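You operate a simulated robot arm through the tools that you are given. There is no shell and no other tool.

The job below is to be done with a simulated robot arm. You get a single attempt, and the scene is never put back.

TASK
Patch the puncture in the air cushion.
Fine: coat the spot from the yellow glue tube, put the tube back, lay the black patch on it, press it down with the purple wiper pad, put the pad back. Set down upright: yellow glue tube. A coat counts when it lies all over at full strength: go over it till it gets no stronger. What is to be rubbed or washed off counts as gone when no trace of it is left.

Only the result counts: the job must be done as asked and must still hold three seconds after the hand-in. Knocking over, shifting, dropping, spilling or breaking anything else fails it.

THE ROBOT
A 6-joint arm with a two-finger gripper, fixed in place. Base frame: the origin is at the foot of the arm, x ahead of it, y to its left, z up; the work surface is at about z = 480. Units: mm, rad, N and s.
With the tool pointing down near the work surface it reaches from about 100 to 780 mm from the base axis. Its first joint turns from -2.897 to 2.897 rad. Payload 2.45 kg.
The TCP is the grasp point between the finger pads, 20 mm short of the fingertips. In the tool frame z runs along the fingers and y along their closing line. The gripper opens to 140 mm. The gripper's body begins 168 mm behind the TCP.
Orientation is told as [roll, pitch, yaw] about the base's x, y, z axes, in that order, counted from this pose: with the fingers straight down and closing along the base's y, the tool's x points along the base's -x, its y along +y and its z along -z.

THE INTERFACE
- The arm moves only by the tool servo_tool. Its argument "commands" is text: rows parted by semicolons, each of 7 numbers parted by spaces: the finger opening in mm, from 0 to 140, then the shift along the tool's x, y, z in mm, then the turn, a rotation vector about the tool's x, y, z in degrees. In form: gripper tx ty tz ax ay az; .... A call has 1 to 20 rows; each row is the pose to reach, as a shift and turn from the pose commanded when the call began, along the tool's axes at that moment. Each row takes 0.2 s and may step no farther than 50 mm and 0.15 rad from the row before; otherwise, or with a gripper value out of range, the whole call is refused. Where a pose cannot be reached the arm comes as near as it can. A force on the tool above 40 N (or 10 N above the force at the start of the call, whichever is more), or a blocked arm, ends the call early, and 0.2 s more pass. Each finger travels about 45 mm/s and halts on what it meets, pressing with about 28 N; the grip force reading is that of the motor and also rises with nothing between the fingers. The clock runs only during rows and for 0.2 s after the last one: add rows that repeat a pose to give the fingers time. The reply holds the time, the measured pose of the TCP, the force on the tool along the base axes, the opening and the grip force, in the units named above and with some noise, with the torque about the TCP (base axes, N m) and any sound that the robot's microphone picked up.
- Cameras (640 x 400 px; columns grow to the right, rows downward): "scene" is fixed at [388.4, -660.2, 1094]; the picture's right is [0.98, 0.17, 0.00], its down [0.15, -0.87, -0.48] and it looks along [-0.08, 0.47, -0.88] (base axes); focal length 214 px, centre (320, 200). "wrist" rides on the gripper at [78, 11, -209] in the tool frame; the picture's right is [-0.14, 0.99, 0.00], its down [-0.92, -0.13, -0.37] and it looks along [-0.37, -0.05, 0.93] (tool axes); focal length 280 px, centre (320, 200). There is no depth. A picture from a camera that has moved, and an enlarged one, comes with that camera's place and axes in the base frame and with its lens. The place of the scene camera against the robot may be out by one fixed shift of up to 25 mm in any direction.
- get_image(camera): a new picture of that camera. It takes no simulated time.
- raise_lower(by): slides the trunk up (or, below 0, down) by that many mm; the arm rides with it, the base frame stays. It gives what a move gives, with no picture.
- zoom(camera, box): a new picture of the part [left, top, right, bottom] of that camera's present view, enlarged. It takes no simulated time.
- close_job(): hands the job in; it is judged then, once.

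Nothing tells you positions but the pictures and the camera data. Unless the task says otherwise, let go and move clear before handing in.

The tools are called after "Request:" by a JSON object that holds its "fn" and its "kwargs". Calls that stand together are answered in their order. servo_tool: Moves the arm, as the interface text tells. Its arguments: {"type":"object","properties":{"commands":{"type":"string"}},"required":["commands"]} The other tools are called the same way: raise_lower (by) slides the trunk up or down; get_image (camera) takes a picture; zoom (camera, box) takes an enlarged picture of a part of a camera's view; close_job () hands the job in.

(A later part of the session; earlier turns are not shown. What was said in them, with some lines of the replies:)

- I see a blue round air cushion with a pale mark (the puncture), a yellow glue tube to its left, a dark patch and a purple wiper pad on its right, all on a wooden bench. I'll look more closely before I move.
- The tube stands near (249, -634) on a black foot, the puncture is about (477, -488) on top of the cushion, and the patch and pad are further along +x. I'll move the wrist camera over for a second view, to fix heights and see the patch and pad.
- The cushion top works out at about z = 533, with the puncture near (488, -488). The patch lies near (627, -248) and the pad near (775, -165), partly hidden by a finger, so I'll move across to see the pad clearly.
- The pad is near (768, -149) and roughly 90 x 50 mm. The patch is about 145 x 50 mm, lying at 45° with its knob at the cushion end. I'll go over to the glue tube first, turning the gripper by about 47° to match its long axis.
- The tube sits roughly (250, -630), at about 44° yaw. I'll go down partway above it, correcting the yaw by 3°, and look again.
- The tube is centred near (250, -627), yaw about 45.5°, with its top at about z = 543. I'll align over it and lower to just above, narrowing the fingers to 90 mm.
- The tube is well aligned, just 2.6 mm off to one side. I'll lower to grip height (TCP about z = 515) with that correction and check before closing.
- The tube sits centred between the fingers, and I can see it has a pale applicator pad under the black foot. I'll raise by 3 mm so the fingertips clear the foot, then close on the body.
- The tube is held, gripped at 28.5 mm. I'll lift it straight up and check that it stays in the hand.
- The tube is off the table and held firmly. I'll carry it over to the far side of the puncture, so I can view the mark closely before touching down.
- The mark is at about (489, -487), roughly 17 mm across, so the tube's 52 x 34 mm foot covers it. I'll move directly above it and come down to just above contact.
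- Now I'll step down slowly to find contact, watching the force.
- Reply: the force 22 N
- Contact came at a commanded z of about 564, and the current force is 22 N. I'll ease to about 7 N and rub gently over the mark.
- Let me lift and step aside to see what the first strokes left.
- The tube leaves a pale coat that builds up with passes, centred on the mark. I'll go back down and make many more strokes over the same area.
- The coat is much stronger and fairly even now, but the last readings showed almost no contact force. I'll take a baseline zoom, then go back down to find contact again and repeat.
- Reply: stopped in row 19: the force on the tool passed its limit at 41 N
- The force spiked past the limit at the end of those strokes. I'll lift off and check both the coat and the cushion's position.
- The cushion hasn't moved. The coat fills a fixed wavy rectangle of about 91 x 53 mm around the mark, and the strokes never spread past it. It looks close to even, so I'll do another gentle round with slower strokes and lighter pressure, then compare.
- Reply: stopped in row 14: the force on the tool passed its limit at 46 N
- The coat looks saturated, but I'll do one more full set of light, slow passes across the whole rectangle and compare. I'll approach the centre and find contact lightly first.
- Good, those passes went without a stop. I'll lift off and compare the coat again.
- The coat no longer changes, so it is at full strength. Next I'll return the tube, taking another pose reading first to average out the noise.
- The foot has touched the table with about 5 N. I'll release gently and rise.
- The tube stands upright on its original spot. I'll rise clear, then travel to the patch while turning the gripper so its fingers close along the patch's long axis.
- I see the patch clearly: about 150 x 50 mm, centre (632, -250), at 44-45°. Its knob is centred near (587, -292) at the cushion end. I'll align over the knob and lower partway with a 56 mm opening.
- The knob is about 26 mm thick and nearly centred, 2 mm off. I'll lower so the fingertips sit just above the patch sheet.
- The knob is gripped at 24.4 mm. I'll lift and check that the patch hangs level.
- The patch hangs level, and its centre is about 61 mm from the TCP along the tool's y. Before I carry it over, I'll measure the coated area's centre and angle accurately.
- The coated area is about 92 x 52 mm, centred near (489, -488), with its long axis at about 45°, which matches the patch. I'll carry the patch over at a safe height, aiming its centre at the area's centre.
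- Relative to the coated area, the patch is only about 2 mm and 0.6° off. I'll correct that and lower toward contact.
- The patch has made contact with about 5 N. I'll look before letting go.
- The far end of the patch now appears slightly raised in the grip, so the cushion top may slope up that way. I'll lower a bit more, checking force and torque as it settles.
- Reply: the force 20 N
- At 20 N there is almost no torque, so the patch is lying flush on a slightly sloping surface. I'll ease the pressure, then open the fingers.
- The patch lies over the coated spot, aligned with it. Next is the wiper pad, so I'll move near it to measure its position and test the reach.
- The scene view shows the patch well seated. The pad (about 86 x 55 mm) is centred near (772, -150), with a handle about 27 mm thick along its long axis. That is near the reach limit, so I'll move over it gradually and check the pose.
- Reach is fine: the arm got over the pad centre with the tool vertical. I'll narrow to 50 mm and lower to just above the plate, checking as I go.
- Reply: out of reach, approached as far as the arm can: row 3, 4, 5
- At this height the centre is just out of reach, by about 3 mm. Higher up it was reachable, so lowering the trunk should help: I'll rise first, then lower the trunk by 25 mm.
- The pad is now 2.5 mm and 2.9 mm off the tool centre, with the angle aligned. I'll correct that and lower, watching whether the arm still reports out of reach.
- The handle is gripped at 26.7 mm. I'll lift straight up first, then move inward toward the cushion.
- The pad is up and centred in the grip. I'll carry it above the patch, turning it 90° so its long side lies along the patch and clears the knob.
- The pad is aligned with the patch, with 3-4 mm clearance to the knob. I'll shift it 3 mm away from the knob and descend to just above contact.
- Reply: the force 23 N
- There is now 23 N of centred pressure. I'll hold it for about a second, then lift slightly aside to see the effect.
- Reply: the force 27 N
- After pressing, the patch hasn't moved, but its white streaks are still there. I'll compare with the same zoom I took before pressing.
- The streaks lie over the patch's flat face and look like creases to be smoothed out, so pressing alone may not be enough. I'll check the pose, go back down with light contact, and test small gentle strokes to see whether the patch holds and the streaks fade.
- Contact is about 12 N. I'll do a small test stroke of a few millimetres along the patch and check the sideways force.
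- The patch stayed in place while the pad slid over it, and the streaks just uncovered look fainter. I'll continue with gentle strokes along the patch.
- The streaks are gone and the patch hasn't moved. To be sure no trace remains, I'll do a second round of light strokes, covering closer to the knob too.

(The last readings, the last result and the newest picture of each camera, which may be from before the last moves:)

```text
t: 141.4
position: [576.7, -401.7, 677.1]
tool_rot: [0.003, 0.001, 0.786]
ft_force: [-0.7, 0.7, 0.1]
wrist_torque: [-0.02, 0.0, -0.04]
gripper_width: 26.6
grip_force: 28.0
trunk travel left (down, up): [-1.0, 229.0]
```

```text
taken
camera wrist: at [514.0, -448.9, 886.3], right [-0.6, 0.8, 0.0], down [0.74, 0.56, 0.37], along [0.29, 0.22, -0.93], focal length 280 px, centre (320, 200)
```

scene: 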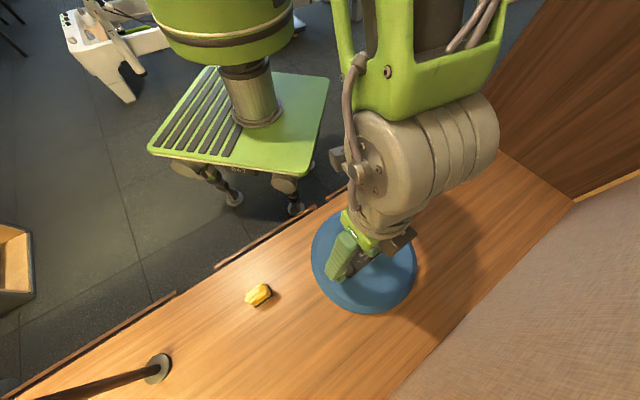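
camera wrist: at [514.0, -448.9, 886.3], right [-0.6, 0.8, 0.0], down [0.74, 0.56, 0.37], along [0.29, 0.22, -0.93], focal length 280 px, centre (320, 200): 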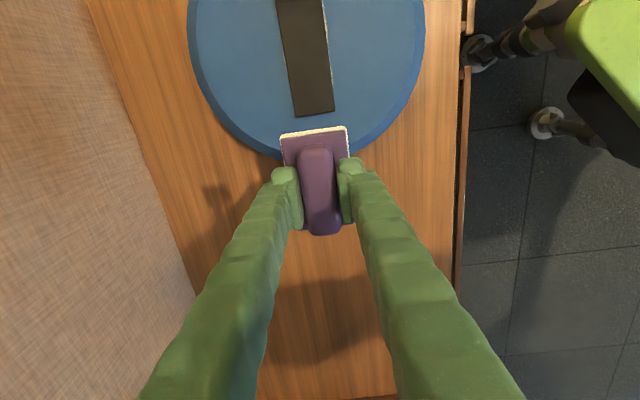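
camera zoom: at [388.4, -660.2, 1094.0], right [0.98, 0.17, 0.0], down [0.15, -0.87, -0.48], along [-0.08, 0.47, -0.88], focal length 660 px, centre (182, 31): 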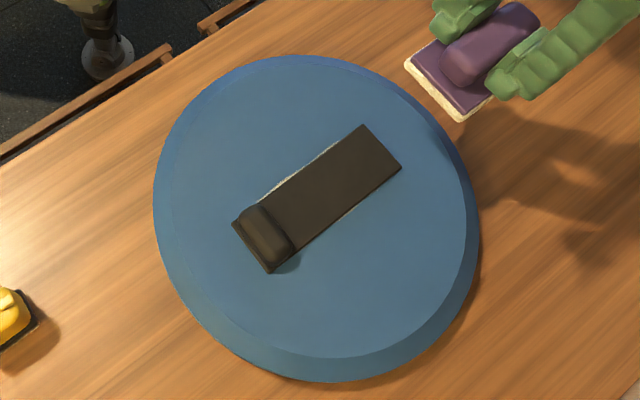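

The face is clean and the patch is in place. Next I'll take the pad home, turning it back to its original angle on the way.

Request:
{"fn": "servo_tool", "kwargs": {"commands": "10 0 0 0 0 0 0"}}

Request:
{"fn": "servo_tool", "kwargs": {"commands": "10 -26.3 3.3 4 0 0 7.56;10 -52.6 6.6 8 0 0 15.12;10 -78.9 9.8 16 0 0 22.68;10 -105.2 13.1 25 0 0 30.23;10 -131.5 16.4 35 0 0 37.79;10 -157.9 19.7 45 0 0 45.35;10 -184.2 22.9 55 0 0 52.91;10 -210.5 26.2 65 0 0 60.47;10 -236.8 29.5 75 0 0 68.03;10 -263.1 32.8 83 0 0 75.58;10 -289.4 36 92 0 0 83.14;10 -315.7 39.3 100 0 0 90.7;10 -315.7 39.3 100 0 0 90.7"}}

Request:
{"fn": "servo_tool", "kwargs": {"commands": "10 0 0 0 0 0 0"}}

Request:
{"fn": "get_image", "kwargs": {"camera": "wrist"}}

```text
t: 141.8
position: [576.7, -400.5, 676.3]
tool_rot: [0.001, 0.003, 0.784]
ft_force: [0.4, -0.7, -1.0]
wrist_torque: [0.02, 0.03, 0.0]
gripper_width: 26.6
grip_force: 28.2
trunk travel left (down, up): [-1.0, 229.0]
```

```text
t: 144.6
position: [770.9, -149.3, 575.5]
tool_rot: [-0.002, 0.002, -0.799]
ft_force: [-0.2, 0.2, -0.9]
wrist_torque: [-0.02, 0.0, -0.01]
gripper_width: 26.8
grip_force: 28.1
trunk travel left (down, up): [-1.0, 229.0]
```

```text
t: 145.0
position: [771.1, -149.0, 574.5]
tool_rot: [-0.003, 0.002, -0.797]
ft_force: [-0.6, -0.5, -0.7]
wrist_torque: [-0.01, 0.03, -0.05]
gripper_width: 26.6
grip_force: 28.2
trunk travel left (down, up): [-1.0, 229.0]
```

```text
taken
camera wrist: at [723.7, -86.8, 785.1], right [0.81, 0.59, 0.0], down [0.55, -0.75, 0.37], along [0.22, -0.3, -0.93], focal length 280 px, centre (320, 200)
```

wrist: 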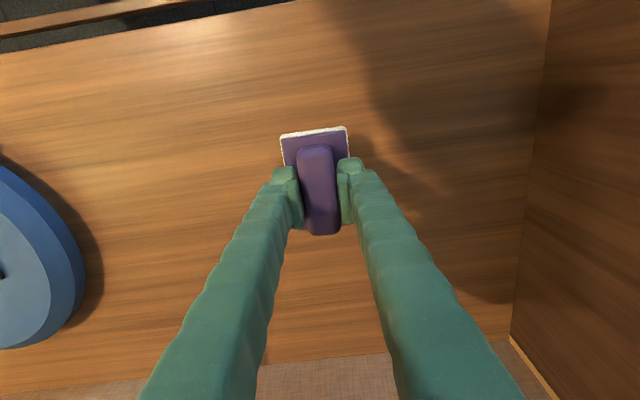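

Request:
{"fn": "servo_tool", "kwargs": {"commands": "10 -0.7 0 15 0 0 0;10 -1.4 0 30 0 0 0;10 -1.4 0 45 0 0 0;10 -1.4 0 53 0 0 0;10 -1.4 0 53 0 0 0"}}

Request:
{"fn": "servo_tool", "kwargs": {"commands": "10 0 0 1 0 0 0;10 0 0 2 0 0 0;10 0 0 2 0 0 0"}}

Request:
{"fn": "servo_tool", "kwargs": {"commands": "10 0 0 1 0 0 0;10 0 0 1 0 0 0"}}

```text
t: 146.2
position: [773.6, -151.3, 521.9]
tool_rot: [-0.002, 0.001, -0.798]
ft_force: [-1.1, 0.4, 0.7]
wrist_torque: [0.03, -0.03, 0.0]
gripper_width: 26.6
grip_force: 27.7
trunk travel left (down, up): [-1.0, 229.0]
```

```text
t: 147.0
position: [773.0, -150.9, 519.6]
tool_rot: [0.0, 0.002, -0.797]
ft_force: [-0.3, -0.4, -1.6]
wrist_torque: [-0.01, 0.03, -0.01]
gripper_width: 26.6
grip_force: 28.1
trunk travel left (down, up): [-1.0, 229.0]
```

```text
t: 147.6
position: [773.2, -151.0, 519.6]
tool_rot: [-0.002, 0.001, -0.798]
ft_force: [-0.3, -0.7, -1.3]
wrist_torque: [0.0, -0.01, 0.05]
gripper_width: 26.6
grip_force: 28.3
trunk travel left (down, up): [-1.0, 229.0]
```

Request:
{"fn": "servo_tool", "kwargs": {"commands": "10 0 0 1 0 0 0;10 0 0 1 0 0 0"}}

Request:
{"fn": "servo_tool", "kwargs": {"commands": "10 0 0 1 0 0 0;10 0 0 1 0 0 0"}}

Request:
{"fn": "servo_tool", "kwargs": {"commands": "10 0 0 0.8 0 0 0;10 0 0 0.8 0 0 0"}}

```text
t: 148.2
position: [774.0, -150.9, 518.5]
tool_rot: [-0.002, 0.001, -0.797]
ft_force: [-0.3, 1.5, 2.7]
wrist_torque: [0.05, -0.05, -0.03]
gripper_width: 26.4
grip_force: 27.9
trunk travel left (down, up): [-1.0, 229.0]
```

```text
t: 148.8
position: [773.7, -151.2, 519.3]
tool_rot: [0.0, 0.001, -0.797]
ft_force: [-1.1, 3.8, 10.6]
wrist_torque: [0.14, 0.14, -0.02]
gripper_width: 27.0
grip_force: 28.4
trunk travel left (down, up): [-1.0, 229.0]
```

```text
t: 149.4
position: [773.5, -152.6, 518.9]
tool_rot: [-0.001, 0.003, -0.797]
ft_force: [0.0, 4.9, 20.5]
wrist_torque: [0.16, 0.07, 0.0]
gripper_width: 26.6
grip_force: 28.1
trunk travel left (down, up): [-1.0, 229.0]
```

The pad is firmly on the table. I'll ease the pressure and release it.

Request:
{"fn": "servo_tool", "kwargs": {"commands": "10 0 0 -1 0 0 0;10 0 0 -1.6 0 0 0;10 0 0 -1.6 0 0 0"}}

Request:
{"fn": "servo_tool", "kwargs": {"commands": "30 0 0 0 0 0 0;38 0 0 0 0 0 0;48 0 0 0 0 0 0;56 0 0 0 0 0 0;56 0 0 0 0 0 0"}}

Request:
{"fn": "zoom", "kwargs": {"camera": "wrist", "box": [240, 100, 400, 260]}}

```text
t: 150.2
position: [774.1, -151.7, 518.7]
tool_rot: [-0.002, 0.002, -0.798]
ft_force: [4.0, 1.6, 8.0]
wrist_torque: [-0.15, -0.3, 0.09]
gripper_width: 26.7
grip_force: 28.3
trunk travel left (down, up): [-1.0, 229.0]
```

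```text
t: 151.4
position: [773.4, -151.4, 517.8]
tool_rot: [-0.001, 0.002, -0.797]
ft_force: [0.8, -0.4, 0.0]
wrist_torque: [0.03, -0.02, -0.02]
gripper_width: 55.9
grip_force: 0.0
trunk travel left (down, up): [-1.0, 229.0]
```

```text
2.50 times, centred on (320, 180) of wrist
camera zoom: at [726.3, -88.6, 728.0], right [0.8, 0.59, 0.0], down [0.55, -0.75, 0.37], along [0.22, -0.3, -0.93], focal length 701 px, centre (320, 250)
```

zoom: 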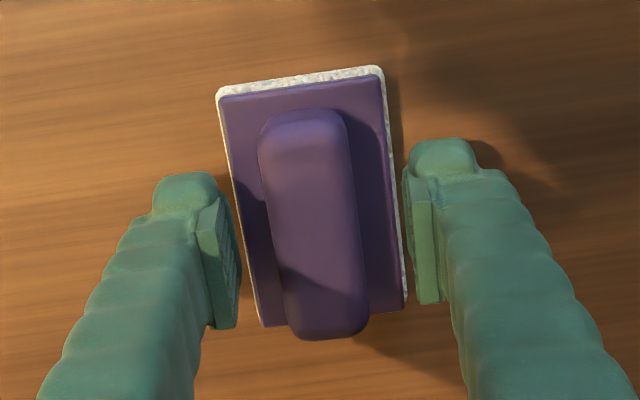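

The pad stands where it started. I'll rise straight up and move clear, then take a final look at everything.

Request:
{"fn": "servo_tool", "kwargs": {"commands": "56 0 0 -8 0 0 0;60 0 0 -25 0 0 0;60 0 0 -55 0 0 0;60 10 -30 -80 0 0 0;60 20 -60 -110 0 0 0;60 30 -100 -130 0 0 0;60 35 -140 -150 0 0 0;60 35 -140 -150 0 0 0"}}

Request:
{"fn": "get_image", "kwargs": {"camera": "scene"}}

Request:
{"fn": "get_image", "kwargs": {"camera": "wrist"}}

Request:
{"fn": "zoom", "kwargs": {"camera": "scene", "box": [380, 140, 480, 220]}}

Request:
{"fn": "zoom", "kwargs": {"camera": "scene", "box": [220, 260, 300, 310]}}

Request:
{"fn": "zoom", "kwargs": {"camera": "scene", "box": [300, 190, 430, 320]}}

```text
t: 153.2
position: [647.8, -226.1, 672.2]
tool_rot: [-0.002, 0.001, -0.798]
ft_force: [0.0, 0.1, 0.4]
wrist_torque: [-0.01, 0.0, -0.01]
gripper_width: 59.9
grip_force: 0.0
trunk travel left (down, up): [-1.0, 229.0]
```

```text
taken
```

scene: 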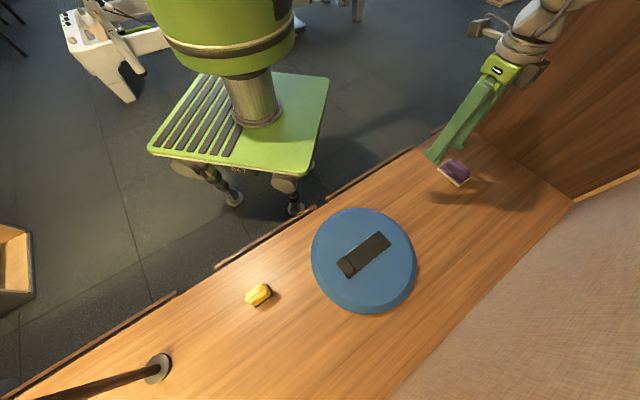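

```text
taken
camera wrist: at [601.7, -162.8, 881.6], right [0.8, 0.59, 0.0], down [0.55, -0.75, 0.37], along [0.22, -0.3, -0.93], focal length 280 px, centre (320, 200)
```

wrist: 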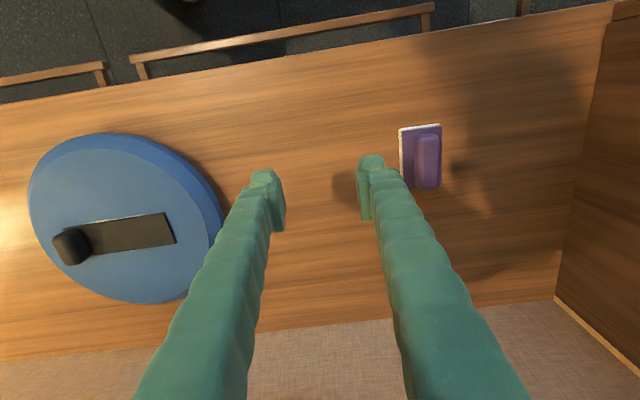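

```text
5.00 times, centred on (430, 180) of scene
camera zoom: at [388.4, -660.2, 1094.0], right [0.98, 0.17, 0.0], down [0.15, -0.87, -0.48], along [-0.08, 0.47, -0.88], focal length 1072 px, centre (-230, 300)
```

zoom: 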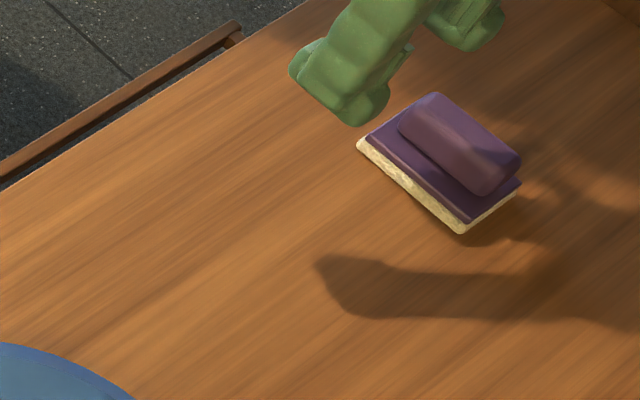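

```text
8.00 times, centred on (260, 285) of scene
camera zoom: at [388.4, -660.2, 1094.0], right [0.98, 0.17, 0.0], down [0.15, -0.87, -0.48], along [-0.08, 0.47, -0.88], focal length 1716 px, centre (800, -480)
```

zoom: 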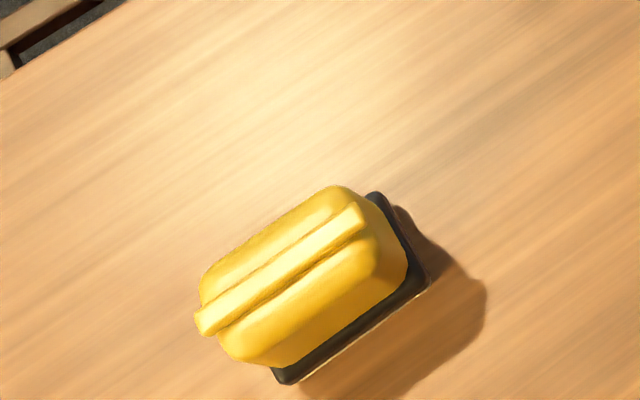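

```text
3.08 times, centred on (365, 255) of scene
camera zoom: at [388.4, -660.2, 1094.0], right [0.98, 0.17, 0.0], down [0.15, -0.87, -0.48], along [-0.08, 0.47, -0.88], focal length 660 px, centre (182, 31)
```

zoom: 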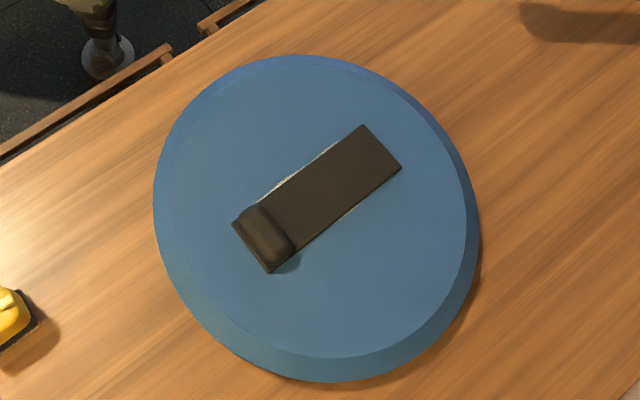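

The tube and pad stand upright in their original places, and the cushion hasn't moved. The patch lies flat over the coated puncture with no streaks left, and the gripper is empty and clear, so I'm handing the job in.

Request:
{"fn": "close_job", "kwargs": {}}

```text
The job is handed in.
```

The puncture is patched and I've handed the job in; no verdict came back with the hand-in.

- **Glue:** I went over the spot with the yellow tube until the coat got no stronger. The tube is back upright where it stood.
- **Patch:** the black patch lies over the puncture, lined up with the glued area. A strip of glue a few millimetres wide shows along its edges.
- **Pressing:** I pressed the patch down with the purple wiper pad at about 27 N. White streaks stayed on the patch, so I rubbed it lightly with the pad until none showed. The patch did not shift.
- **Pad:** it is back in its original place.

**Force stops:** the arm stopped itself twice while rubbing in the glue, when the force passed 40 N. The cushion did not move, and I saw no damage. I finished the coat with lighter strokes.

**Trunk:** I lowered it 24 mm to reach the pad and left it there.

The gripper is empty and clear of everything.
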